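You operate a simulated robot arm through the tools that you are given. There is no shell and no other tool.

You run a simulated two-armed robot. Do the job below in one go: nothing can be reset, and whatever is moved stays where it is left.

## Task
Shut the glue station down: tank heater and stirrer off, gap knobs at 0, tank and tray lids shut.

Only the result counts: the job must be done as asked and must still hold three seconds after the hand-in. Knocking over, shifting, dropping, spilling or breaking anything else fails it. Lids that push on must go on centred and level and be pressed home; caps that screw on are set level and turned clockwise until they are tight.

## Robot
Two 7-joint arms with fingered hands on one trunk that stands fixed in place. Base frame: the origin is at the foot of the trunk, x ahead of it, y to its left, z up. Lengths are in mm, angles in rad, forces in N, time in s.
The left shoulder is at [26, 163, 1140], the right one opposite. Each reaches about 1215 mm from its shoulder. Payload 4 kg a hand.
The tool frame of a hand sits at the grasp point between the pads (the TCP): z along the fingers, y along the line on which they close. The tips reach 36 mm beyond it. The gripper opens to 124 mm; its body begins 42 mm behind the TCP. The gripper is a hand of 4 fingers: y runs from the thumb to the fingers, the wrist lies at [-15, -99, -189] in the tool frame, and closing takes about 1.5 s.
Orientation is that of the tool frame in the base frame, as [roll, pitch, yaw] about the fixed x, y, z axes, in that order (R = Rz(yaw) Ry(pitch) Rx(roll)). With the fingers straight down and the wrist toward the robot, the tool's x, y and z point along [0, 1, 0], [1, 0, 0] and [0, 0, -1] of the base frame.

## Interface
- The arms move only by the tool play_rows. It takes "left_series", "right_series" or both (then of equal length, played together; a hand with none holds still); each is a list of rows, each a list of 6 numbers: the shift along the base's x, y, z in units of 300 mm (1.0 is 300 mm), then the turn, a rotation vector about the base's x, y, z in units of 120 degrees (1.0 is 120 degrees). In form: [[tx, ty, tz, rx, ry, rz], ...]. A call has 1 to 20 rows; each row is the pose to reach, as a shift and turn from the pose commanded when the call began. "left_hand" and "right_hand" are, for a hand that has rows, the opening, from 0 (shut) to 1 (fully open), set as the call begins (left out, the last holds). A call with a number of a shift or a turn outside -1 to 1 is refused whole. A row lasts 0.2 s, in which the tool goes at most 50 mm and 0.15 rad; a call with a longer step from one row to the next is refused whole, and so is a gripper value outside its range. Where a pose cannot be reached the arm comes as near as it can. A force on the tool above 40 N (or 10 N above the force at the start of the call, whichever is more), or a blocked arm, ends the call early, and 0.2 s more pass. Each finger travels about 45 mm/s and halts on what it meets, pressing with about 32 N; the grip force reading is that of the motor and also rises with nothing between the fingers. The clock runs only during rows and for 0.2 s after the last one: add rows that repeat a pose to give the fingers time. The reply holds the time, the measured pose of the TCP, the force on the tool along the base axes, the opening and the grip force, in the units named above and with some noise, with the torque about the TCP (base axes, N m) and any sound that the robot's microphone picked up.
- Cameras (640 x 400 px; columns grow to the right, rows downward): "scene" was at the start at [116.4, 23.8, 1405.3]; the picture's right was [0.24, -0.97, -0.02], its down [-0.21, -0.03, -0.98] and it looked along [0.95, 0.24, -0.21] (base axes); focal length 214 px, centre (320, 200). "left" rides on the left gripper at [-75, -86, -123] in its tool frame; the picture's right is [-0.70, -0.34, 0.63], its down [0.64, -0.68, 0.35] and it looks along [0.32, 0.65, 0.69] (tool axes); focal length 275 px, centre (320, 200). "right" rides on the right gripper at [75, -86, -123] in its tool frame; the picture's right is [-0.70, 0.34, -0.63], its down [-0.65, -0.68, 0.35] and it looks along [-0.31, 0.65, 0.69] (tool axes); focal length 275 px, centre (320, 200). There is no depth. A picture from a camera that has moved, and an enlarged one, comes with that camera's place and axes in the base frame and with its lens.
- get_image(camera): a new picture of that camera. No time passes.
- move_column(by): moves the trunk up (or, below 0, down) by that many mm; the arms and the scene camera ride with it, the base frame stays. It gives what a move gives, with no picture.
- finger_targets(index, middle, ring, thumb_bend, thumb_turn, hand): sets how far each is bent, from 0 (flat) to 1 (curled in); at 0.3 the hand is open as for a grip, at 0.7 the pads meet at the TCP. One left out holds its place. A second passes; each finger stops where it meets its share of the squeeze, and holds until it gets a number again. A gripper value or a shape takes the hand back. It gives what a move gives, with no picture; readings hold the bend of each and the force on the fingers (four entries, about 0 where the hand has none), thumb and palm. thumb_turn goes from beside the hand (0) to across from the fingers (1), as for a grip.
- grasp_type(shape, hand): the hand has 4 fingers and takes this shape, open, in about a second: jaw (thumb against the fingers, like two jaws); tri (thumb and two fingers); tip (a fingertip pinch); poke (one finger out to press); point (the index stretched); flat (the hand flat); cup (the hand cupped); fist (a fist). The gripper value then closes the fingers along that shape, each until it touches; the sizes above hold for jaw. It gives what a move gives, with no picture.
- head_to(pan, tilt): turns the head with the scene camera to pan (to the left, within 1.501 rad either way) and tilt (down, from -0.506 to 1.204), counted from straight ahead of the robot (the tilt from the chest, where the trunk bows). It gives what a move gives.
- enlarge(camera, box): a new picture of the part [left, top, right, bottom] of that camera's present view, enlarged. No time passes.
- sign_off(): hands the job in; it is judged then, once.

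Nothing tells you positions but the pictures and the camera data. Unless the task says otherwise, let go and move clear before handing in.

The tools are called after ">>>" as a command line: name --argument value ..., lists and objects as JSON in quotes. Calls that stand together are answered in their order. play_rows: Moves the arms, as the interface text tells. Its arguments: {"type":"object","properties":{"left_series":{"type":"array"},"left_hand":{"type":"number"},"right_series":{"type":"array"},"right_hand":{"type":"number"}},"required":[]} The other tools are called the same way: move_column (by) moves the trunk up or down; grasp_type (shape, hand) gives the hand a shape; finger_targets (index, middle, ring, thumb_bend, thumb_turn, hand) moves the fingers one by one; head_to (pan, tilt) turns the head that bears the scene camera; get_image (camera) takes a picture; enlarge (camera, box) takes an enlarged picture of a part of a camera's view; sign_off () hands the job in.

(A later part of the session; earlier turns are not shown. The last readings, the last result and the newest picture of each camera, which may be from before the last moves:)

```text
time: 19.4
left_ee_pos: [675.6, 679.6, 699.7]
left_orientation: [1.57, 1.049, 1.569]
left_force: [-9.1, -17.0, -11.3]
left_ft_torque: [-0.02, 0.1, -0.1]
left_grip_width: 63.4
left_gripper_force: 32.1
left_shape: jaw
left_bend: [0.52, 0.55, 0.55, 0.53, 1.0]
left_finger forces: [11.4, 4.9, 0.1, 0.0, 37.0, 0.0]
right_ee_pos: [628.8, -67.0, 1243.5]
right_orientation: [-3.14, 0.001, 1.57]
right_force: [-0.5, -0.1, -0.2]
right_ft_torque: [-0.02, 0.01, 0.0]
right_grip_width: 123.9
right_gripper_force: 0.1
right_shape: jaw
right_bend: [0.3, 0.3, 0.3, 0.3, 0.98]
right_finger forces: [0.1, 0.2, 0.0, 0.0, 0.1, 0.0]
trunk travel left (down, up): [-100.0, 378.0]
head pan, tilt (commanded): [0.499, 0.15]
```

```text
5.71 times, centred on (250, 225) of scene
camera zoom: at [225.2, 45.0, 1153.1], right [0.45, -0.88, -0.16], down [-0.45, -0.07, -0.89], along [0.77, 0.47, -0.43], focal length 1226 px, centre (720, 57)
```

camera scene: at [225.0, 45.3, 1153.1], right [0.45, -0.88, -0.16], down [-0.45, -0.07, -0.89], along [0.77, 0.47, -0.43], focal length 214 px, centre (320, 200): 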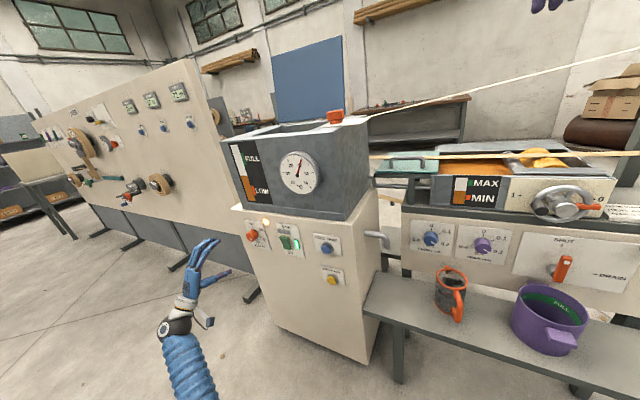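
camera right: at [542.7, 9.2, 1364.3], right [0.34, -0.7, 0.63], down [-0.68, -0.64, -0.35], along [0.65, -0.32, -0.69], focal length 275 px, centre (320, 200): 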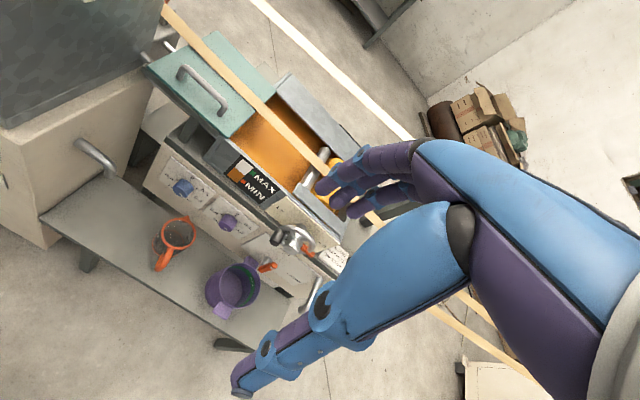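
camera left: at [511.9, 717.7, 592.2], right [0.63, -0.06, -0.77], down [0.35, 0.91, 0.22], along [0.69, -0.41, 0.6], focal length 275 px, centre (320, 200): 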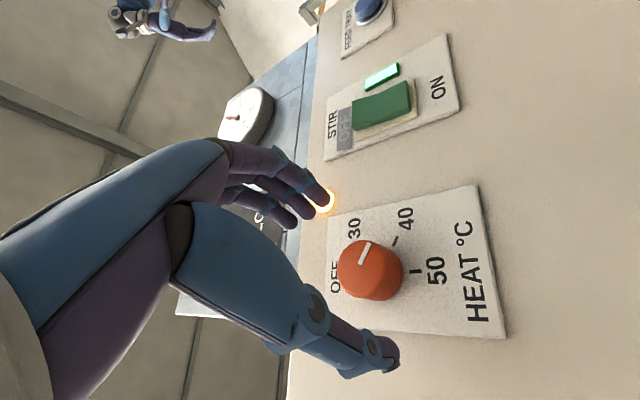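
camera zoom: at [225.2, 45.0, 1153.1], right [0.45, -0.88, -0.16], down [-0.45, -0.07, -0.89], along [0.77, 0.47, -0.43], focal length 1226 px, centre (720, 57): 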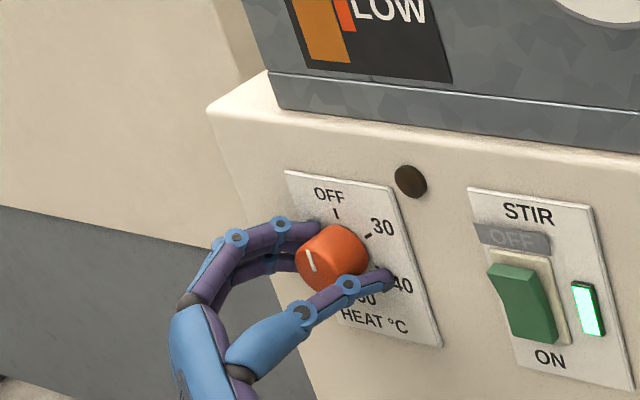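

The pointer is at OFF and the heater lamp has gone out. I'll open the fingers and back straight off.

>>> play_rows --left_series '[[0, 0, 0, 0, 0, 0], [0, 0, 0, 0, 0, 0], [0, 0, 0, 0, 0, 0], [0, 0, 0, 0, 0, 0], [0, 0, 0, 0, 0, 0], [0, 0, 0, 0, 0, 0]]' --left_hand 0.85

>>> play_rows --left_series '[[-0.1, 0, 0, 0, 0, 0], [-0.2, 0, 0, 0, 0, 0], [-0.3, 0, 0, 0.0625, 0, 0], [-0.4, 0, 0, 0.125, 0, 0], [-0.45, 0, 0, 0.1875, 0, 0], [-0.5, 0, 0, 0.25, 0, 0], [-0.5, 0, 0, 0.3125, 0, 0], [-0.5, 0, 0, 0.375, 0, 0], [-0.5, 0, 0, 0.4375, 0, 0], [-0.5, 0, 0, 0.5, 0, 0], [-0.5, 0, 0, 0.5, 0, 0]]'

>>> enlarge --camera "left" --box '[320, 40, 640, 240]'

>>> enlarge --camera "scene" --box '[230, 190, 330, 260]'

```text
time: 20.8
left_ee_pos: [675.1, 681.2, 699.7]
left_orientation: [1.571, 1.046, 1.573]
left_force: [0.1, 0.6, 0.3]
left_ft_torque: [-0.01, 0.04, 0.01]
left_grip_width: 105.3
left_gripper_force: 0.2
left_shape: jaw
left_bend: [0.31, 0.34, 0.33, 0.06, 0.98]
left_finger forces: [0.1, 0.1, 0.1, 0.0, 0.0, 0.0]
right_ee_pos: [627.8, -66.4, 1243.5]
right_orientation: [-3.14, 0.0, 1.568]
right_force: [-0.7, 0.1, 0.0]
right_ft_torque: [-0.02, -0.02, -0.01]
right_grip_width: 123.6
right_gripper_force: 0.1
right_shape: jaw
right_bend: [0.3, 0.3, 0.3, 0.3, 0.98]
right_finger forces: [0.0, 0.0, 0.0, 0.0, 0.1, 0.0]
trunk travel left (down, up): [-100.0, 378.0]
head pan, tilt (commanded): [0.499, 0.15]
```

```text
time: 23.2
left_ee_pos: [524.5, 680.6, 700.8]
left_orientation: [1.571, -0.002, 1.57]
left_force: [-0.2, 0.6, 0.3]
left_ft_torque: [0.0, 0.01, -0.02]
left_grip_width: 105.4
left_gripper_force: 0.0
left_shape: jaw
left_bend: [0.31, 0.34, 0.33, 0.06, 0.98]
left_finger forces: [0.1, 0.0, 0.0, 0.0, 0.0, 0.1]
right_ee_pos: [628.1, -66.0, 1242.7]
right_orientation: [-3.138, 0.0, 1.569]
right_force: [0.0, -0.3, 0.5]
right_ft_torque: [-0.02, 0.01, 0.01]
right_grip_width: 123.8
right_gripper_force: 0.0
right_shape: jaw
right_bend: [0.3, 0.3, 0.3, 0.3, 0.98]
right_finger forces: [0.0, 0.0, 0.0, 0.0, 0.0, 0.0]
trunk travel left (down, up): [-100.0, 378.0]
head pan, tilt (commanded): [0.499, 0.15]
```

```text
2.00 times, centred on (480, 140) of left
camera zoom: at [401.9, 606.0, 614.4], right [0.63, -0.7, -0.34], down [0.35, 0.65, -0.68], along [0.69, 0.31, 0.65], focal length 551 px, centre (0, 320)
```

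zoom: 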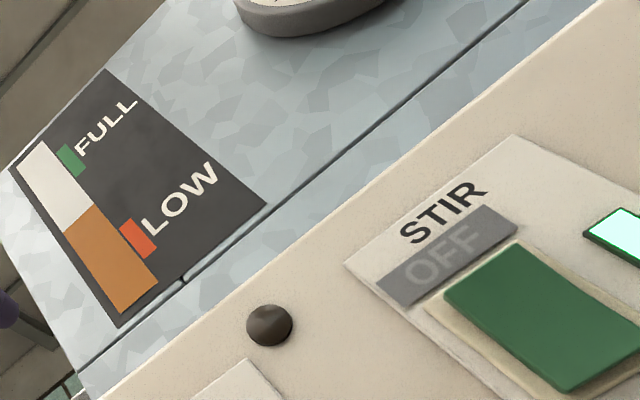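

```text
5.71 times, centred on (280, 225) of scene
camera zoom: at [224.9, 45.4, 1153.1], right [0.45, -0.88, -0.16], down [-0.45, -0.07, -0.89], along [0.77, 0.47, -0.43], focal length 1226 px, centre (549, 57)
```

zoom: 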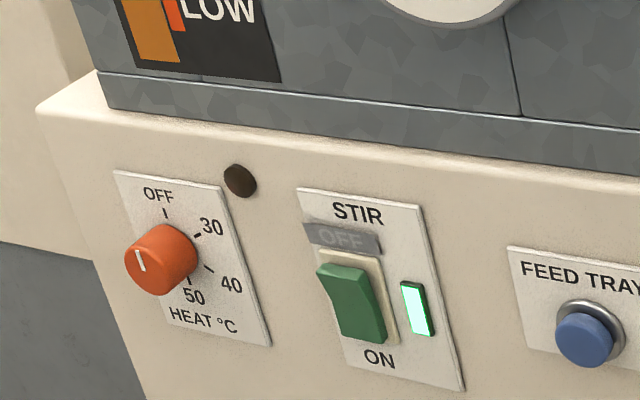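

HEAT is at OFF and the heater lamp is dark. Next is the STIR rocker: I'll form a poking finger well clear of the panel and see where its tip is.

>>> grasp_type --shape "poke" --hand "left"

>>> get_image --camera "left"

>>> enlarge --camera "scene" --box '[170, 190, 290, 290]'

>>> enlarge --camera "scene" --box '[275, 220, 305, 255]'

```text
time: 24.1
left_ee_pos: [527.1, 680.8, 701.4]
left_orientation: [1.571, -0.001, 1.572]
left_force: [-0.2, 0.3, 0.2]
left_ft_torque: [0.01, 0.01, 0.03]
left_grip_width: 0.3
left_gripper_force: 0.1
left_shape: poke
left_bend: [0.7, 0.7, 0.99, 0.0, 1.0]
left_finger forces: [0.1, 0.0, 0.1, 0.0, 0.0, 0.0]
right_ee_pos: [627.7, -66.3, 1242.7]
right_orientation: [-3.14, 0.0, 1.568]
right_force: [0.1, 0.6, -0.1]
right_ft_torque: [-0.02, 0.0, 0.0]
right_grip_width: 123.4
right_gripper_force: 0.0
right_shape: jaw
right_bend: [0.3, 0.3, 0.3, 0.3, 0.98]
right_finger forces: [0.0, 0.0, 0.1, 0.0, 0.1, 0.0]
trunk travel left (down, up): [-100.0, 378.0]
head pan, tilt (commanded): [0.499, 0.15]
```

```text
taken
camera left: at [401.9, 605.8, 614.6], right [0.63, -0.7, -0.34], down [0.35, 0.64, -0.68], along [0.69, 0.32, 0.65], focal length 275 px, centre (320, 200)
```

left: 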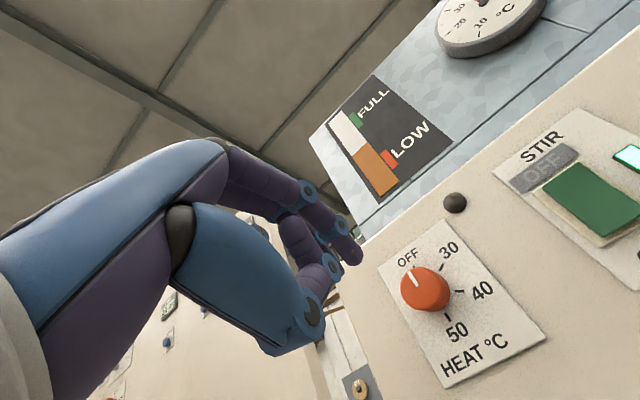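

```text
4.00 times, centred on (230, 240) of scene
camera zoom: at [224.9, 45.5, 1153.1], right [0.45, -0.88, -0.16], down [-0.45, -0.07, -0.89], along [0.77, 0.47, -0.43], focal length 858 px, centre (680, 40)
```

zoom: 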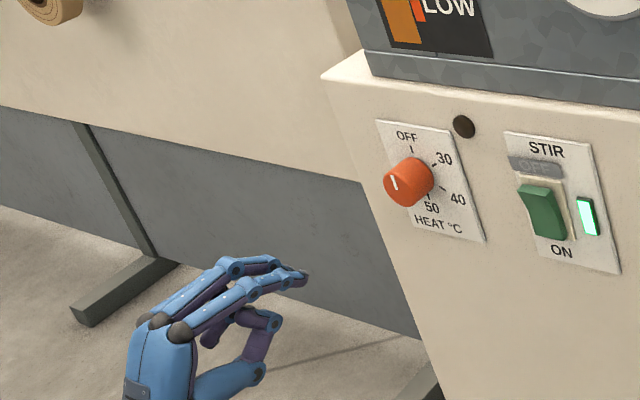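

```text
11.43 times, centred on (290, 238) of scene
camera zoom: at [224.9, 45.5, 1153.1], right [0.45, -0.88, -0.16], down [-0.45, -0.07, -0.89], along [0.77, 0.47, -0.43], focal length 2451 px, centre (663, -229)
```

zoom: 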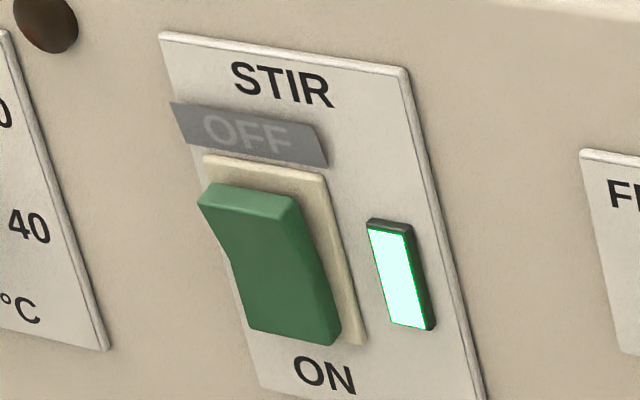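

In the poke shape the two fingertips sit about 34 mm ahead of the TCP; the rocker's top edge triangulates to [699, 515, 718]. I'll move in front of the rocker's upper half and check alignment.

>>> play_rows --left_series '[[0.057, -0.09, 0.004, 0, 0, 0], [0.114, -0.18, 0.009, 0, 0, 0], [0.171, -0.275, 0.013, 0, 0, 0], [0.229, -0.367, 0.018, 0, 0, 0], [0.286, -0.458, 0.022, 0, 0, 0], [0.343, -0.55, 0.027, 0, 0, 0], [0.343, -0.55, 0.027, 0, 0, 0], [0.343, -0.55, 0.027, 0, 0, 0]]'

>>> get_image --camera "left"

>>> enlarge --camera "scene" --box '[240, 200, 320, 260]'

```text
time: 25.9
left_ee_pos: [628.3, 515.7, 707.7]
left_orientation: [1.571, -0.001, 1.568]
left_force: [0.2, 0.5, -0.1]
left_ft_torque: [-0.02, 0.02, 0.01]
left_grip_width: 0.5
left_gripper_force: 0.1
left_shape: poke
left_bend: [0.7, 0.7, 0.99, 0.0, 1.0]
left_finger forces: [0.0, 0.0, 0.0, 0.0, 0.1, 0.1]
right_ee_pos: [629.2, -67.4, 1242.8]
right_orientation: [-3.14, -0.001, 1.571]
right_force: [0.2, -1.1, -0.2]
right_ft_torque: [-0.01, -0.02, 0.0]
right_grip_width: 123.5
right_gripper_force: 0.1
right_shape: jaw
right_bend: [0.3, 0.3, 0.3, 0.3, 0.98]
right_finger forces: [0.0, 0.0, 0.0, 0.1, 0.0, 0.1]
trunk travel left (down, up): [-100.0, 378.0]
head pan, tilt (commanded): [0.499, 0.15]
```

```text
taken
camera left: at [505.3, 440.5, 622.1], right [0.63, -0.7, -0.34], down [0.35, 0.64, -0.68], along [0.69, 0.32, 0.65], focal length 275 px, centre (320, 200)
```

left: 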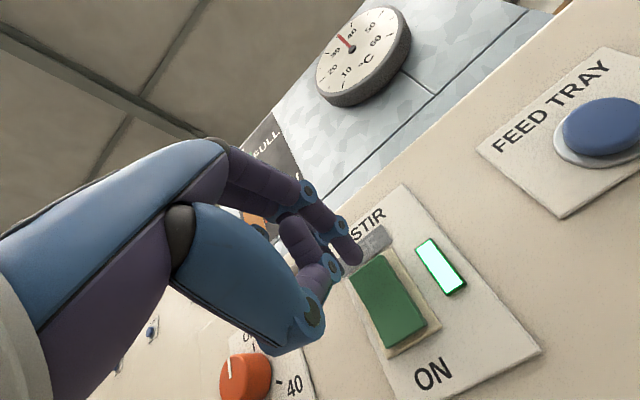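

```text
6.67 times, centred on (280, 230) of scene
camera zoom: at [225.0, 45.3, 1153.1], right [0.45, -0.88, -0.16], down [-0.45, -0.07, -0.89], along [0.77, 0.47, -0.43], focal length 1430 px, centre (587, 0)
```

zoom: 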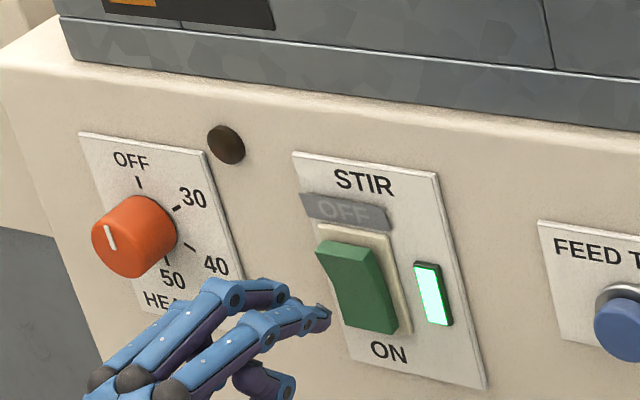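

The fingertips are about 35 mm short of the rocker's upper half. I'll push forward gently until the rocker flips or force builds.

>>> play_rows --left_series '[[0.04, 0, 0, 0, 0, 0], [0.08, 0, 0, 0, 0, 0], [0.11, 0, 0, 0, 0, 0], [0.12, 0, 0, 0, 0, 0], [0.13, 0, 0, 0, 0, 0], [0.14, 0, 0, 0, 0, 0], [0.15, 0, 0, 0, 0, 0], [0.157, 0, 0, 0, 0, 0]]'

>>> get_image --camera "left"

>>> enlarge --camera "scene" --box '[240, 200, 320, 260]'

```text
time: 27.4
left_ee_pos: [668.1, 514.7, 711.6]
left_orientation: [1.565, 0.0, 1.567]
left_force: [-40.1, -2.5, 0.9]
left_ft_torque: [0.02, 0.08, -0.07]
left_grip_width: 0.0
left_gripper_force: 0.1
left_shape: poke
left_bend: [0.7, 0.7, 0.99, 0.0, 1.0]
left_finger forces: [29.4, 11.1, 0.1, 0.0, 0.0, 0.1]
right_ee_pos: [628.6, -65.8, 1242.1]
right_orientation: [3.141, 0.0, 1.57]
right_force: [0.9, 0.1, 0.7]
right_ft_torque: [-0.04, 0.0, -0.03]
right_grip_width: 123.5
right_gripper_force: 0.1
right_shape: jaw
right_bend: [0.3, 0.3, 0.3, 0.3, 0.98]
right_finger forces: [0.0, 0.0, 0.0, 0.0, 0.1, 0.0]
trunk travel left (down, up): [-100.0, 378.0]
head pan, tilt (commanded): [0.499, 0.15]
heard: click
stopped in row 7 (left hand): the force on the tool passed its limit at 42 N (the readings are from after the stop); the commanded pose is now the measured one
```

```text
taken
camera left: at [544.8, 439.9, 624.3], right [0.63, -0.7, -0.33], down [0.35, 0.64, -0.68], along [0.69, 0.31, 0.65], focal length 275 px, centre (320, 200)
```

left: 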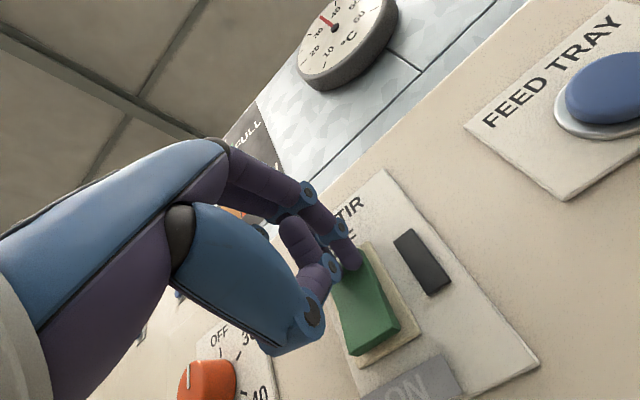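

```text
6.67 times, centred on (280, 230) of scene
camera zoom: at [222.9, 45.6, 1153.4], right [0.45, -0.88, -0.16], down [-0.45, -0.07, -0.89], along [0.77, 0.47, -0.43], focal length 1430 px, centre (587, 0)
```

zoom: 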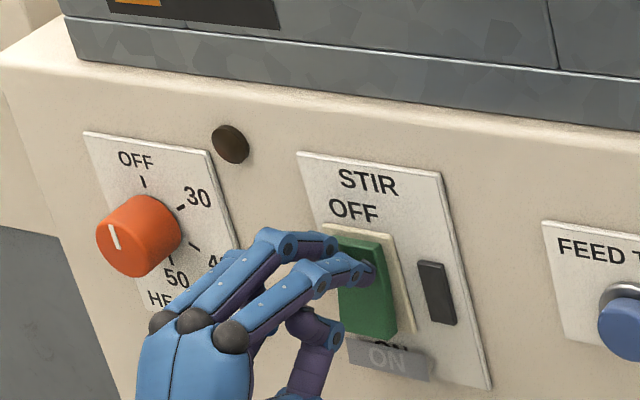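

The rocker clicked over to OFF and its lamp is dark. I'll back the left hand away, and turn the head toward the tray for the gap knobs.

>>> play_rows --left_series '[[-0.05, 0, 0, 0, 0, 0], [-0.15, 0, 0, 0, 0, 0], [-0.3, 0, 0, 0, 0, 0], [-0.45, 0.05, 0, 0, 0, 0], [-0.55, 0.1, 0, 0, 0, 0], [-0.65, 0.2, 0, 0, 0, 0], [-0.65, 0.3, 0, 0, 0, 0]]'

>>> head_to --pan 0.1 --tilt 0.15

>>> get_image --camera "scene"

>>> enlarge --camera "scene" --box '[120, 180, 220, 260]'

>>> enlarge --camera "scene" --box '[240, 180, 400, 280]'

```text
time: 29.0
left_ee_pos: [475.3, 604.5, 708.6]
left_orientation: [1.568, 0.001, 1.568]
left_force: [0.0, 0.0, 0.0]
left_ft_torque: [-0.05, -0.03, -0.03]
left_grip_width: 0.0
left_gripper_force: 0.0
left_shape: poke
left_bend: [0.7, 0.7, 0.99, 0.0, 1.0]
left_finger forces: [0.1, 0.0, 0.0, 0.1, 0.0, 0.0]
right_ee_pos: [630.4, -65.3, 1242.8]
right_orientation: [-3.139, 0.0, 1.567]
right_force: [0.7, 1.0, -0.4]
right_ft_torque: [-0.02, -0.01, 0.01]
right_grip_width: 123.3
right_gripper_force: 0.1
right_shape: jaw
right_bend: [0.3, 0.3, 0.3, 0.3, 0.98]
right_finger forces: [0.0, 0.1, 0.0, 0.0, 0.0, 0.1]
trunk travel left (down, up): [-100.0, 378.0]
head pan, tilt (commanded): [0.499, 0.15]
```

```text
time: 29.8
left_ee_pos: [475.4, 604.2, 708.6]
left_orientation: [1.566, 0.001, 1.567]
left_force: [0.4, -0.7, 0.6]
left_ft_torque: [-0.02, 0.05, -0.01]
left_grip_width: 0.2
left_gripper_force: 0.0
left_shape: poke
left_bend: [0.7, 0.7, 0.99, 0.0, 1.0]
left_finger forces: [0.0, 0.0, 0.0, 0.0, 0.0, 0.0]
right_ee_pos: [628.9, -66.7, 1242.2]
right_orientation: [-3.141, 0.001, 1.569]
right_force: [0.2, -0.1, 0.5]
right_ft_torque: [0.02, -0.01, 0.0]
right_grip_width: 123.7
right_gripper_force: 0.1
right_shape: jaw
right_bend: [0.3, 0.3, 0.3, 0.3, 0.98]
right_finger forces: [0.0, 0.1, 0.1, 0.1, 0.0, 0.0]
trunk travel left (down, up): [-100.0, 378.0]
head pan, tilt (commanded): [0.099, 0.15]
```

```text
taken
camera scene: at [235.1, 10.3, 1149.5], right [0.09, -0.99, -0.03], down [-0.47, -0.01, -0.88], along [0.88, 0.1, -0.47], focal length 214 px, centre (320, 200)
```

scene: 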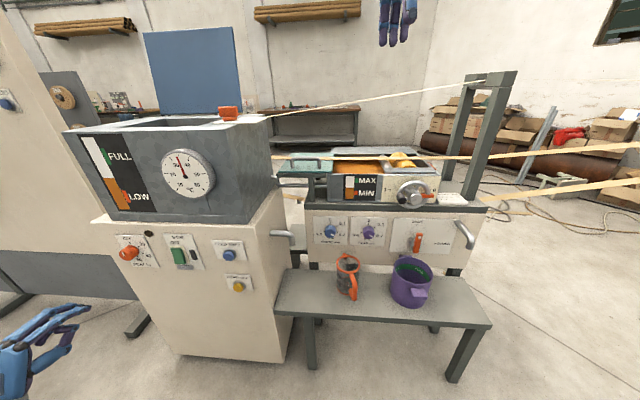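

```text
5.00 times, centred on (170, 220) of scene
camera zoom: at [235.1, 10.3, 1149.5], right [0.09, -0.99, -0.03], down [-0.47, -0.01, -0.88], along [0.88, 0.1, -0.47], focal length 1072 px, centre (1070, 100)
```

zoom: 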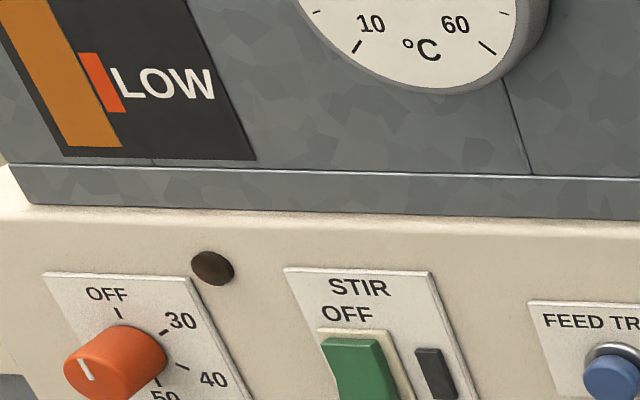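

```text
4.00 times, centred on (320, 230) of scene
camera zoom: at [235.1, 10.3, 1149.5], right [0.09, -0.99, -0.03], down [-0.47, -0.01, -0.88], along [0.88, 0.1, -0.47], focal length 858 px, centre (320, 80)
```

zoom: 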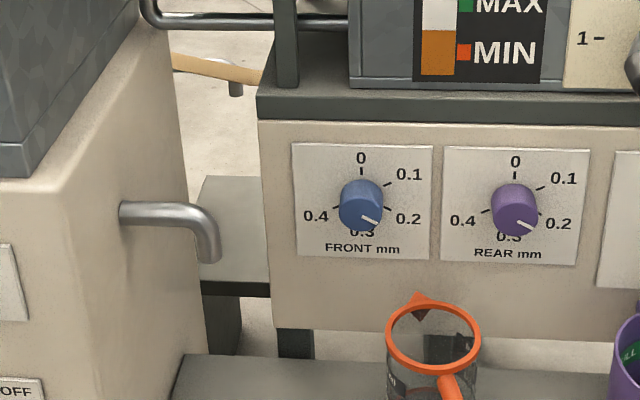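

STIR and HEAT are confirmed off. Now the right arm: a jug (rim z≈560) and a pot (rim z≈617) stand in front of the gap knobs, so I'll approach with fingers forward and the wrist held above or beside, starting by pitching the hand forward up high.

>>> play_rows --right_series '[[0.0033, -0.015, -0.0672, 0, -0.0625, 0], [0.0067, -0.03, -0.1345, 0, -0.125, 0], [0.01, -0.045, -0.2017, 0, -0.1875, 0], [0.0133, -0.06, -0.269, 0, -0.25, 0], [0.0167, -0.075, -0.3362, 0, -0.3125, 0], [0.02, -0.09, -0.4035, 0, -0.375, 0], [0.0233, -0.105, -0.4707, 0, -0.4375, 0], [0.0267, -0.12, -0.538, 0, -0.5, 0], [0.03, -0.135, -0.6052, 0, -0.5625, 0], [0.0333, -0.15, -0.6725, 0, -0.625, 0], [0.0367, -0.165, -0.7397, 0, -0.6875, 0], [0.04, -0.18, -0.807, 0, -0.75, 0], [0.04, -0.18, -0.807, 0, -0.75, 0]]'

>>> get_image --camera "scene"

>>> get_image --camera "right"

```text
time: 32.8
left_ee_pos: [475.5, 604.1, 708.9]
left_orientation: [1.569, 0.001, 1.565]
left_force: [0.4, -0.4, -0.8]
left_ft_torque: [0.0, 0.02, 0.01]
left_grip_width: 0.0
left_gripper_force: 0.0
left_shape: poke
left_bend: [0.7, 0.7, 0.99, 0.0, 1.0]
left_finger forces: [0.0, 0.0, 0.1, 0.0, 0.0, 0.1]
right_ee_pos: [652.0, -133.9, 1040.7]
right_orientation: [1.677, -0.232, 1.426]
right_force: [0.3, 0.9, 0.2]
right_ft_torque: [0.01, -0.01, 0.0]
right_grip_width: 124.1
right_gripper_force: 0.0
right_shape: jaw
right_bend: [0.3, 0.3, 0.3, 0.3, 0.97]
right_finger forces: [0.1, 0.0, 0.0, 0.0, 0.0, 0.1]
right hand out of reach, approached as far as the arm can: row 9, 10, 11, 12, 13
trunk travel left (down, up): [-100.0, 378.0]
head pan, tilt (commanded): [0.099, 0.15]
stopped in row 13 (right hand): the arm was blocked; the commanded pose is now the measured one
```

```text
taken
camera scene: at [235.9, 11.0, 1149.0], right [0.09, -1.0, -0.03], down [-0.47, -0.01, -0.88], along [0.88, 0.1, -0.47], focal length 214 px, centre (320, 200)
```

scene: 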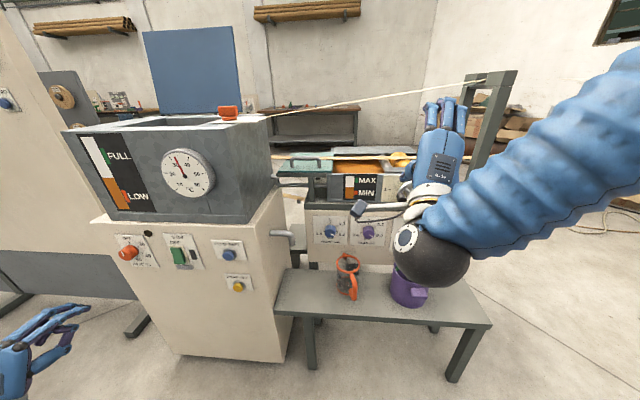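

```text
taken
camera right: at [534.5, -25.7, 986.2], right [-0.7, -0.67, 0.23], down [0.2, -0.5, -0.84], along [0.68, -0.55, 0.48], focal length 275 px, centre (320, 200)
```

right: 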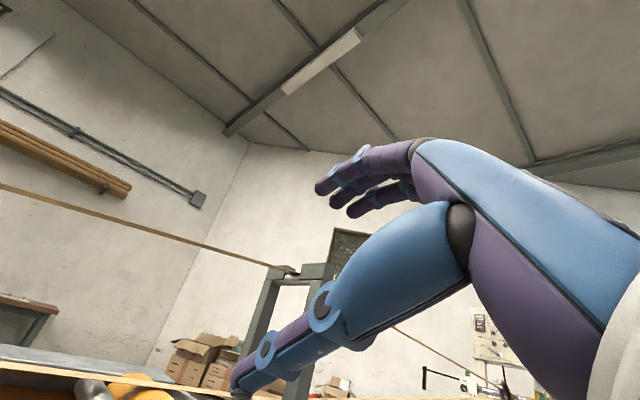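

The right arm folded against a limit with the wrist low and close in. I'll move it further forward while rolling it so the wrist goes to the right side, still well above the pot and tray.

>>> play_rows --right_series '[[0.0262, 0, -0.0143, -0.0616, 0.0012, 0.0061], [0.0524, 0, -0.0286, -0.1232, 0.0024, 0.0121], [0.0786, 0, -0.0429, -0.1848, 0.0035, 0.0182], [0.1048, 0, -0.0571, -0.2464, 0.0047, 0.0243], [0.131, 0, -0.0714, -0.308, 0.0059, 0.0304], [0.1571, 0, -0.0857, -0.3696, 0.0071, 0.0364], [0.1833, 0, -0.1, -0.4313, 0.0083, 0.0425], [0.2095, 0, -0.1143, -0.4929, 0.0094, 0.0486], [0.2357, 0, -0.1286, -0.5545, 0.0106, 0.0546], [0.2619, 0, -0.1429, -0.6161, 0.0118, 0.0607], [0.2881, 0, -0.1571, -0.6777, 0.013, 0.0668], [0.3143, 0, -0.1714, -0.7393, 0.0141, 0.0729], [0.3405, 0, -0.1857, -0.8009, 0.0153, 0.0789], [0.3667, 0, -0.2, -0.8625, 0.0165, 0.085], [0.3667, 0, -0.2, -0.8625, 0.0165, 0.085]]'

>>> get_image --camera "scene"

>>> get_image --camera "right"

```text
time: 36.2
left_ee_pos: [475.9, 604.7, 707.6]
left_orientation: [1.57, 0.001, 1.569]
left_force: [0.1, 0.3, -0.9]
left_ft_torque: [0.0, -0.03, -0.01]
left_grip_width: 0.1
left_gripper_force: 0.0
left_shape: poke
left_bend: [0.7, 0.7, 0.99, 0.0, 1.0]
left_finger forces: [0.1, 0.0, 0.1, 0.0, 0.0, 0.0]
right_ee_pos: [728.1, -25.8, 960.7]
right_orientation: [-2.316, 1.376, -2.19]
right_force: [0.1, 0.4, -0.2]
right_ft_torque: [-0.01, -0.04, -0.03]
right_grip_width: 124.0
right_gripper_force: 0.1
right_shape: jaw
right_bend: [0.3, 0.3, 0.3, 0.3, 0.97]
right_finger forces: [0.0, 0.1, 0.1, 0.0, 0.0, 0.0]
right hand out of reach, approached as far as the arm can: row 1, 2, 3, 4, 5, 6, 7, 8, 9, 10, 11, 12, 13, 14, 15
trunk travel left (down, up): [-100.0, 378.0]
head pan, tilt (commanded): [0.099, 0.15]
stopped in row 15 (right hand): the arm was blocked; the commanded pose is now the measured one
```

```text
taken
camera scene: at [236.2, 10.0, 1149.2], right [0.09, -1.0, -0.03], down [-0.47, -0.02, -0.88], along [0.88, 0.1, -0.47], focal length 214 px, centre (320, 200)
```

scene: 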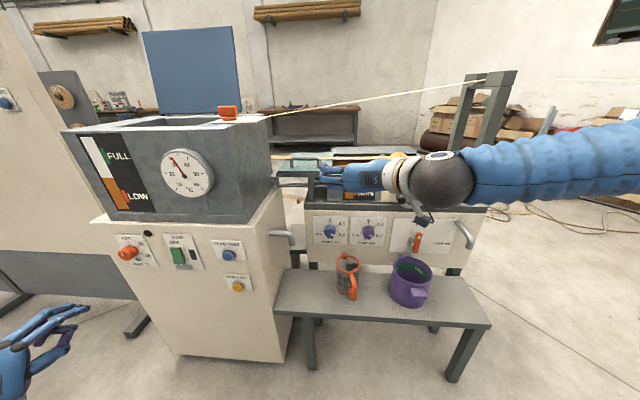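

```text
taken
camera right: at [608.8, -135.6, 914.9], right [-0.59, 0.37, 0.72], down [0.5, -0.53, 0.68], along [0.63, 0.77, 0.13], focal length 275 px, centre (320, 200)
```

right: 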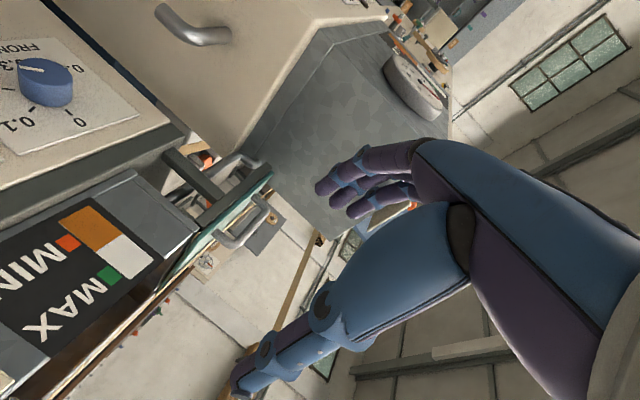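

The right arm is too folded this close to the bowed trunk. Raising the trunk again will put the shoulder back and up, giving the arm more room; both hands are clear of everything so I'll do that.

>>> move_column --by 200

>>> get_image --camera "scene"

```text
time: 38.4
left_ee_pos: [475.5, 604.6, 909.8]
left_orientation: [1.567, 0.001, 1.568]
left_force: [-0.3, 0.5, 0.2]
left_ft_torque: [0.02, 0.0, -0.01]
left_grip_width: 0.2
left_gripper_force: 0.1
left_shape: poke
left_bend: [0.7, 0.7, 0.99, 0.0, 1.0]
left_finger forces: [0.0, 0.1, 0.0, 0.0, 0.0, 0.0]
right_ee_pos: [661.8, -27.8, 1315.7]
right_orientation: [-1.156, 1.388, -1.053]
right_force: [-0.5, -0.2, -0.4]
right_ft_torque: [0.01, -0.01, 0.04]
right_grip_width: 123.9
right_gripper_force: 0.0
right_shape: jaw
right_bend: [0.3, 0.3, 0.3, 0.3, 0.97]
right_finger forces: [0.1, 0.1, 0.0, 0.0, 0.1, 0.1]
trunk travel left (down, up): [-300.0, 178.0]
head pan, tilt (commanded): [0.099, 0.15]
```

```text
taken
camera scene: at [119.1, 10.3, 1403.7], right [0.1, -1.0, -0.01], down [-0.23, -0.01, -0.97], along [0.97, 0.1, -0.23], focal length 214 px, centre (320, 200)
```

scene: 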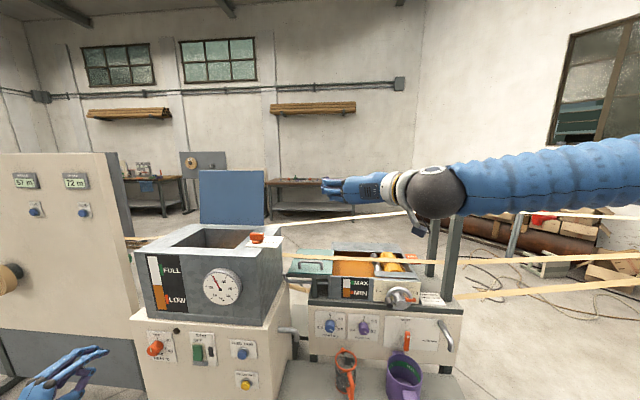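

The right hand now points forward with the wrist to its right at z≈1316. I'll bring it forward and down above the bench, wrist turned to upper right, to test reach.

>>> play_rows --right_series '[[0.0511, 0.0103, -0.1097, -0.0191, 0.0028, -0.0064], [0.1022, 0.0207, -0.2193, -0.0382, 0.0056, -0.0129], [0.1533, 0.031, -0.329, -0.0572, 0.0084, -0.0193], [0.2044, 0.0413, -0.4387, -0.0763, 0.0112, -0.0257], [0.2556, 0.0517, -0.5483, -0.0954, 0.014, -0.0322], [0.3067, 0.062, -0.658, -0.1145, 0.0168, -0.0386], [0.3578, 0.0723, -0.7677, -0.1335, 0.0196, -0.045], [0.4089, 0.0827, -0.8773, -0.1526, 0.0224, -0.0515], [0.46, 0.093, -0.987, -0.1717, 0.0252, -0.0579], [0.46, 0.093, -0.987, -0.1717, 0.0252, -0.0579]]'

>>> get_image --camera "scene"

>>> get_image --camera "right"

```text
time: 40.6
left_ee_pos: [475.0, 603.0, 911.3]
left_orientation: [1.569, 0.0, 1.566]
left_force: [0.5, 0.2, 0.5]
left_ft_torque: [-0.02, 0.02, 0.01]
left_grip_width: 0.2
left_gripper_force: 0.1
left_shape: poke
left_bend: [0.7, 0.7, 0.99, 0.0, 1.0]
left_finger forces: [0.0, 0.0, 0.0, 0.0, 0.1, 0.0]
right_ee_pos: [804.6, -29.6, 1111.8]
right_orientation: [-1.728, 1.026, -1.768]
right_force: [-0.4, -0.6, -0.8]
right_ft_torque: [0.0, -0.01, -0.03]
right_grip_width: 124.1
right_gripper_force: 0.0
right_shape: jaw
right_bend: [0.3, 0.3, 0.3, 0.3, 0.98]
right_finger forces: [0.0, 0.1, 0.0, 0.0, 0.1, 0.0]
right hand out of reach, approached as far as the arm can: row 1, 2, 3, 4, 5, 6, 7, 8, 9, 10
trunk travel left (down, up): [-300.0, 178.0]
head pan, tilt (commanded): [0.099, 0.15]
```

```text
taken
camera scene: at [117.9, 9.6, 1404.1], right [0.1, -1.0, -0.01], down [-0.22, -0.01, -0.97], along [0.97, 0.1, -0.22], focal length 214 px, centre (320, 200)
```

scene: 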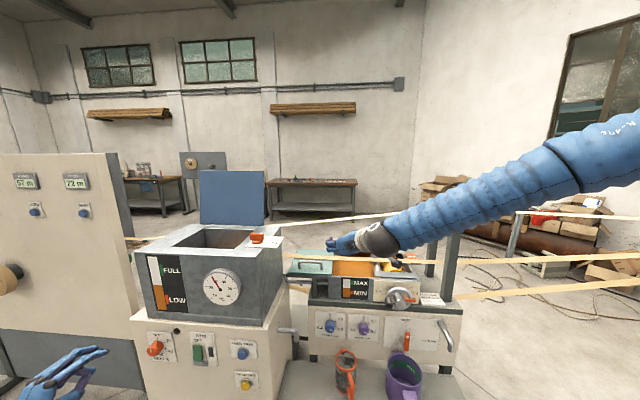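

```text
taken
camera right: at [673.7, -132.5, 1100.8], right [-0.56, 0.68, 0.47], down [0.4, -0.28, 0.87], along [0.73, 0.68, -0.12], focal length 275 px, centre (320, 200)
```

right: 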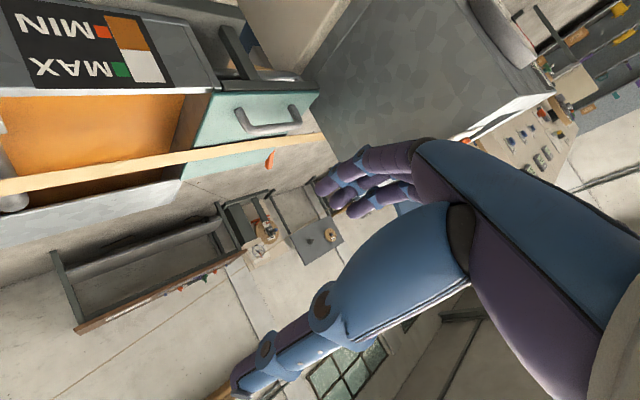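

The right arm's posture is awkward for this; geometry suggests the left arm with its wrist on the left is the natural one for both gap knobs, while the right suits the tray handle. I'll park the right hand back up high in its original fingers-down pose.

>>> play_rows --right_series '[[-0.0268, -0.0315, 0.0533, 0.0406, 0.0214, -0.0425], [-0.0537, -0.063, 0.1067, 0.0812, 0.0428, -0.085], [-0.0805, -0.0945, 0.16, 0.1218, 0.0642, -0.1275], [-0.1073, -0.126, 0.2133, 0.1624, 0.0856, -0.17], [-0.1342, -0.1575, 0.2667, 0.2031, 0.1069, -0.2125], [-0.161, -0.189, 0.32, 0.2437, 0.1283, -0.255], [-0.1878, -0.2205, 0.3733, 0.2843, 0.1497, -0.2975], [-0.2147, -0.252, 0.4267, 0.3249, 0.1711, -0.34], [-0.2415, -0.2835, 0.48, 0.3655, 0.1925, -0.3825], [-0.2683, -0.315, 0.5333, 0.4061, 0.2139, -0.425], [-0.2952, -0.3465, 0.5867, 0.4467, 0.2353, -0.4675], [-0.322, -0.378, 0.64, 0.4873, 0.2567, -0.51], [-0.3488, -0.4095, 0.6933, 0.5279, 0.2781, -0.5525], [-0.3757, -0.441, 0.7467, 0.5686, 0.2994, -0.595], [-0.4025, -0.4725, 0.8, 0.6092, 0.3208, -0.6375], [-0.4293, -0.504, 0.8533, 0.6498, 0.3422, -0.68], [-0.4562, -0.5355, 0.9067, 0.6904, 0.3636, -0.7225], [-0.483, -0.567, 0.96, 0.731, 0.385, -0.765], [-0.483, -0.567, 0.96, 0.731, 0.385, -0.765]]'

>>> grasp_type --shape "jaw" --hand "left"

>>> get_image --camera "scene"

```text
time: 44.6
left_ee_pos: [474.5, 604.7, 909.6]
left_orientation: [1.565, 0.001, 1.57]
left_force: [0.5, 0.5, 0.1]
left_ft_torque: [0.02, -0.04, -0.01]
left_grip_width: 0.0
left_gripper_force: 0.1
left_shape: poke
left_bend: [0.7, 0.7, 0.99, 0.0, 1.0]
left_finger forces: [0.0, 0.1, 0.0, 0.1, 0.0, 0.0]
right_ee_pos: [662.6, -195.9, 1401.5]
right_orientation: [3.14, -0.004, 1.569]
right_force: [0.1, 0.7, -0.2]
right_ft_torque: [-0.03, 0.01, 0.02]
right_grip_width: 124.1
right_gripper_force: 0.1
right_shape: jaw
right_bend: [0.3, 0.3, 0.3, 0.3, 0.98]
right_finger forces: [0.0, 0.0, 0.1, 0.0, 0.1, 0.0]
trunk travel left (down, up): [-300.0, 178.0]
head pan, tilt (commanded): [0.099, 0.15]
```

```text
time: 45.5
left_ee_pos: [475.7, 605.1, 908.6]
left_orientation: [1.568, 0.0, 1.569]
left_force: [-0.5, -0.4, -0.1]
left_ft_torque: [0.01, -0.02, 0.0]
left_grip_width: 124.0
left_gripper_force: 0.0
left_shape: jaw
left_bend: [0.3, 0.3, 0.3, 0.3, 0.98]
left_finger forces: [0.0, 0.0, 0.0, 0.1, 0.0, 0.1]
right_ee_pos: [660.9, -196.0, 1400.9]
right_orientation: [-3.14, -0.002, 1.57]
right_force: [-0.2, -0.4, 0.5]
right_ft_torque: [-0.02, 0.0, -0.01]
right_grip_width: 124.0
right_gripper_force: 0.0
right_shape: jaw
right_bend: [0.3, 0.3, 0.3, 0.3, 0.98]
right_finger forces: [0.0, 0.1, 0.0, 0.1, 0.0, 0.1]
trunk travel left (down, up): [-300.0, 178.0]
head pan, tilt (commanded): [0.099, 0.15]
```

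```text
taken
camera scene: at [118.7, 10.3, 1403.9], right [0.1, -1.0, -0.01], down [-0.22, -0.01, -0.97], along [0.97, 0.1, -0.23], focal length 214 px, centre (320, 200)
```

scene: 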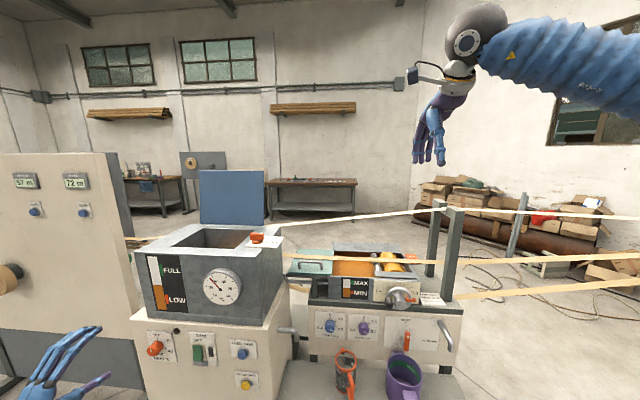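

The right hand is parked; left hand is back in jaw shape. I'll sweep the left hand past the front of the tank toward the FRONT gap knob, rolling the wrist to its left.

>>> play_rows --left_series '[[0.0519, -0.1074, -0.0074, 0.0667, 0, 0], [0.1038, -0.2149, -0.0148, 0.1333, 0, 0], [0.1557, -0.3223, -0.0222, 0.2, 0, 0], [0.2076, -0.4298, -0.0296, 0.2667, 0, 0], [0.2594, -0.5372, -0.037, 0.3333, 0, 0], [0.3113, -0.6447, -0.0444, 0.4, 0, 0], [0.3632, -0.7521, -0.0519, 0.4667, 0, 0], [0.4151, -0.8596, -0.0593, 0.5333, 0, 0], [0.467, -0.967, -0.0667, 0.6, 0, 0], [0.467, -0.967, -0.0667, 0.6, 0, 0]]'

>>> get_image --camera "scene"

```text
time: 47.7
left_ee_pos: [614.7, 313.3, 889.7]
left_orientation: [1.578, -1.256, 1.56]
left_force: [0.4, 0.1, -0.1]
left_ft_torque: [-0.02, 0.03, -0.03]
left_grip_width: 124.1
left_gripper_force: 0.1
left_shape: jaw
left_bend: [0.3, 0.3, 0.3, 0.3, 0.98]
left_finger forces: [0.1, 0.0, 0.0, 0.0, 0.0, 0.0]
right_ee_pos: [661.7, -196.7, 1401.7]
right_orientation: [3.14, -0.001, 1.571]
right_force: [0.4, -0.3, 0.7]
right_ft_torque: [-0.03, -0.02, 0.0]
right_grip_width: 123.9
right_gripper_force: 0.1
right_shape: jaw
right_bend: [0.3, 0.3, 0.3, 0.3, 0.98]
right_finger forces: [0.1, 0.0, 0.0, 0.0, 0.0, 0.0]
trunk travel left (down, up): [-300.0, 178.0]
head pan, tilt (commanded): [0.099, 0.15]
```

```text
taken
camera scene: at [118.2, 10.5, 1404.0], right [0.1, -1.0, -0.01], down [-0.22, -0.01, -0.97], along [0.97, 0.1, -0.22], focal length 214 px, centre (320, 200)
```

scene: 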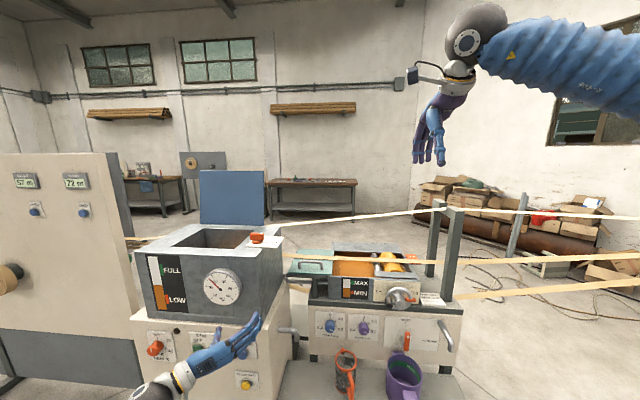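

The left hand follows exactly. I'll continue toward the FRONT knob, stopping well short of the panel to look.

>>> play_rows --left_series '[[0.0354, -0.1054, -0.0541, 0.0187, 0, 0], [0.0708, -0.2108, -0.1083, 0.0375, 0, 0], [0.1061, -0.3161, -0.1624, 0.0563, 0, 0], [0.1415, -0.4215, -0.2165, 0.075, 0, 0], [0.1769, -0.5269, -0.2706, 0.0938, 0, 0], [0.2123, -0.6323, -0.3248, 0.1125, 0, 0], [0.2476, -0.7376, -0.3789, 0.1313, 0, 0], [0.283, -0.843, -0.433, 0.15, 0, 0], [0.283, -0.843, -0.433, 0.15, 0, 0]]'

>>> get_image --camera "scene"

>>> get_image --camera "left"

```text
time: 49.7
left_ee_pos: [699.2, 61.0, 759.7]
left_orientation: [2.618, -1.568, 0.52]
left_force: [0.2, 1.2, 0.1]
left_ft_torque: [-0.01, -0.02, -0.02]
left_grip_width: 124.0
left_gripper_force: 0.1
left_shape: jaw
left_bend: [0.3, 0.3, 0.3, 0.3, 0.98]
left_finger forces: [0.1, 0.0, 0.0, 0.1, 0.1, 0.0]
right_ee_pos: [661.2, -197.3, 1402.5]
right_orientation: [3.139, -0.001, 1.571]
right_force: [0.7, -0.6, 0.1]
right_ft_torque: [-0.01, 0.02, -0.01]
right_grip_width: 124.2
right_gripper_force: 0.0
right_shape: jaw
right_bend: [0.3, 0.3, 0.3, 0.3, 0.98]
right_finger forces: [0.0, 0.1, 0.0, 0.0, 0.1, 0.0]
trunk travel left (down, up): [-300.0, 178.0]
head pan, tilt (commanded): [0.099, 0.15]
```

```text
taken
camera scene: at [118.5, 10.6, 1404.0], right [0.1, -1.0, -0.01], down [-0.22, -0.01, -0.97], along [0.97, 0.1, -0.22], focal length 214 px, centre (320, 200)
```

scene: 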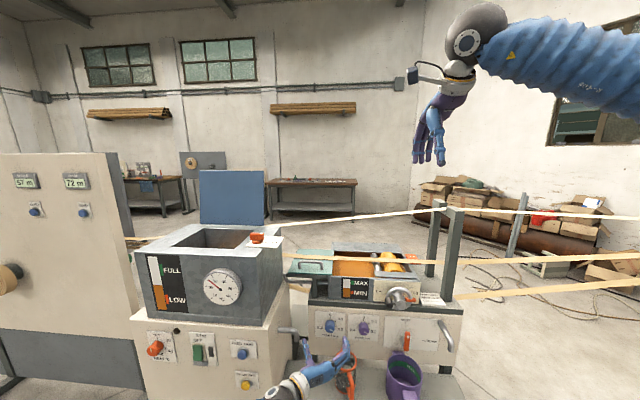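

```text
taken
camera left: at [576.2, 147.3, 684.5], right [0.63, 0.33, -0.7], down [0.35, 0.68, 0.64], along [0.69, -0.65, 0.31], focal length 275 px, centre (320, 200)
```

left: 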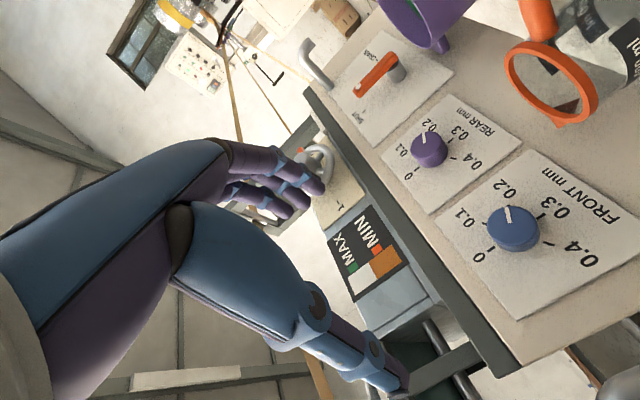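

The hand camera now shows both gap knobs from close by. I'll zoom to measure their centres and pointer angles.

>>> enlarge --camera "left" --box '[380, 90, 640, 320]'

>>> enlarge --camera "scene" --box '[300, 290, 400, 360]'

>>> enlarge --camera "left" --box '[430, 150, 640, 310]'

>>> enlarge --camera "left" --box '[370, 80, 530, 220]'

```text
1.74 times, centred on (510, 205) of left
camera zoom: at [576.2, 147.3, 684.5], right [0.63, 0.33, -0.7], down [0.35, 0.68, 0.64], along [0.69, -0.65, 0.31], focal length 479 px, centre (-10, 191)
```

zoom: 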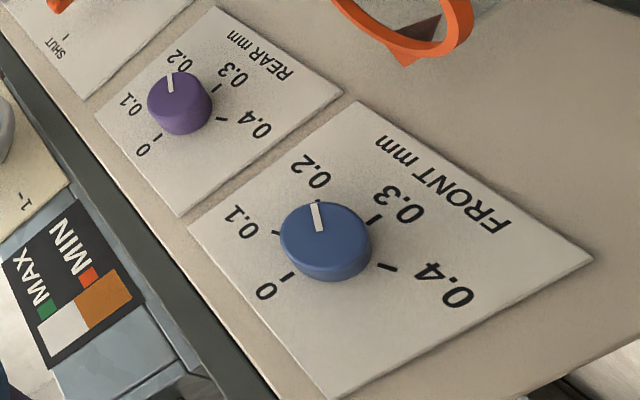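

```text
5.71 times, centred on (350, 325) of scene
camera zoom: at [118.5, 10.6, 1404.0], right [0.1, -1.0, -0.01], down [-0.22, -0.01, -0.97], along [0.97, 0.1, -0.22], focal length 1226 px, centre (149, -514)
```

zoom: 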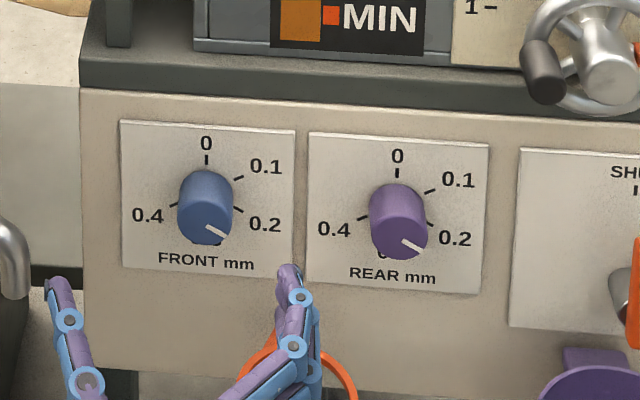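

```text
2.50 times, centred on (535, 230) of left
camera zoom: at [576.2, 147.3, 684.5], right [0.63, 0.33, -0.7], down [0.35, 0.68, 0.64], along [0.69, -0.65, 0.31], focal length 688 px, centre (-218, 125)
```

zoom: 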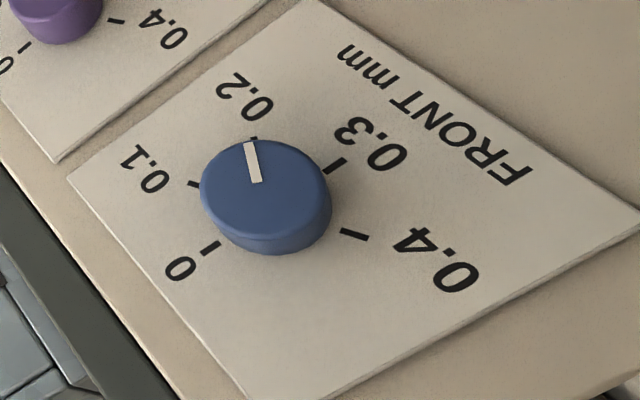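

```text
2.86 times, centred on (450, 150) of left
camera zoom: at [576.2, 147.3, 684.5], right [0.63, 0.33, -0.7], down [0.35, 0.68, 0.64], along [0.69, -0.65, 0.31], focal length 786 px, centre (-51, 343)
```

zoom: 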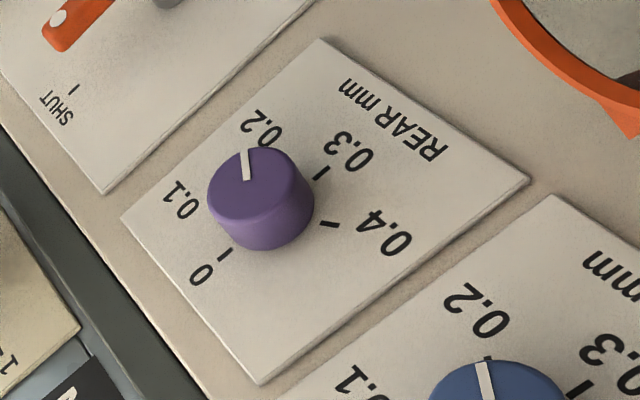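

Both knobs point exactly at 0.2, with ticks 60° apart, so each needs 120° counter-clockwise; FRONT centre is about [934, 46.6, 651] at the plate. I'll approach FRONT with a partly open hand, well above the jug.

>>> play_rows --left_series '[[0.0833, -0.0078, -0.0605, 0.0278, 0, 0], [0.1667, -0.0157, -0.121, 0.0556, 0, 0], [0.25, -0.0235, -0.1815, 0.0833, 0, 0], [0.3333, -0.0313, -0.242, 0.1111, 0, 0], [0.4167, -0.0392, -0.3025, 0.1389, 0, 0], [0.5, -0.047, -0.363, 0.1667, 0, 0], [0.5, -0.047, -0.363, 0.1667, 0, 0], [0.5, -0.047, -0.363, 0.1667, 0, 0]]' --left_hand 0.7

>>> get_image --camera "left"

>>> enlarge --camera "scene" --box '[270, 290, 430, 400]'

```text
time: 51.5
left_ee_pos: [849.7, 46.1, 650.6]
left_orientation: [-1.58, -1.22, -1.567]
left_force: [0.1, 0.2, -0.1]
left_ft_torque: [0.0, 0.0, 0.02]
left_grip_width: 87.0
left_gripper_force: 0.0
left_shape: jaw
left_bend: [0.34, 0.38, 0.36, 0.49, 0.99]
left_finger forces: [0.0, 0.0, 0.0, 0.0, 0.0, 0.1]
right_ee_pos: [662.7, -197.0, 1400.8]
right_orientation: [3.141, -0.002, 1.57]
right_force: [0.2, -0.4, -0.3]
right_ft_torque: [-0.02, -0.01, 0.04]
right_grip_width: 124.1
right_gripper_force: 0.1
right_shape: jaw
right_bend: [0.3, 0.3, 0.3, 0.3, 0.98]
right_finger forces: [0.0, 0.1, 0.0, 0.1, 0.0, 0.0]
trunk travel left (down, up): [-300.0, 178.0]
head pan, tilt (commanded): [0.099, 0.15]
```

```text
taken
camera left: at [727.1, 152.7, 609.3], right [0.63, 0.55, -0.54], down [0.35, 0.42, 0.84], along [0.69, -0.72, 0.07], focal length 275 px, centre (320, 200)
```

left: 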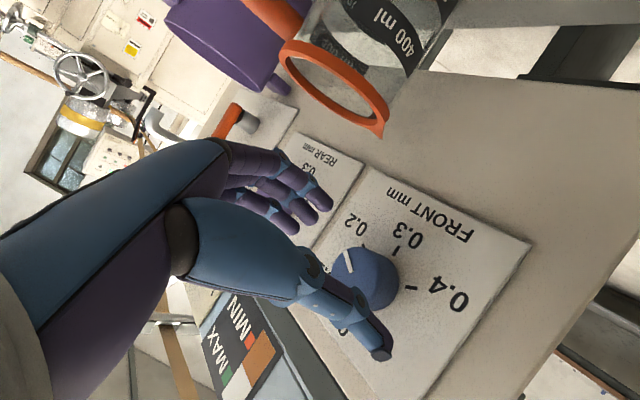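

```text
3.64 times, centred on (350, 345) of scene
camera zoom: at [119.3, 9.9, 1403.9], right [0.1, -1.0, -0.01], down [-0.23, -0.01, -0.97], along [0.97, 0.1, -0.23], focal length 780 px, centre (211, -327)
```

zoom: 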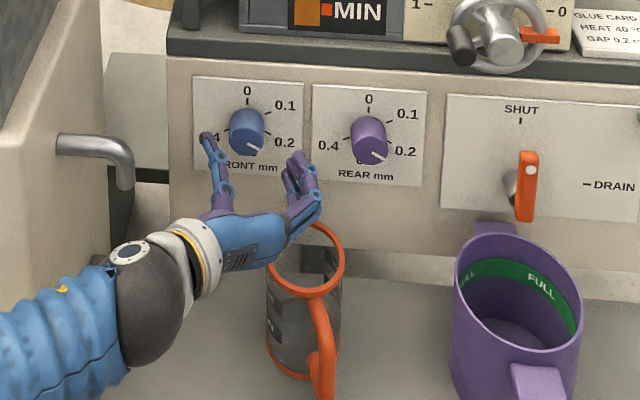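

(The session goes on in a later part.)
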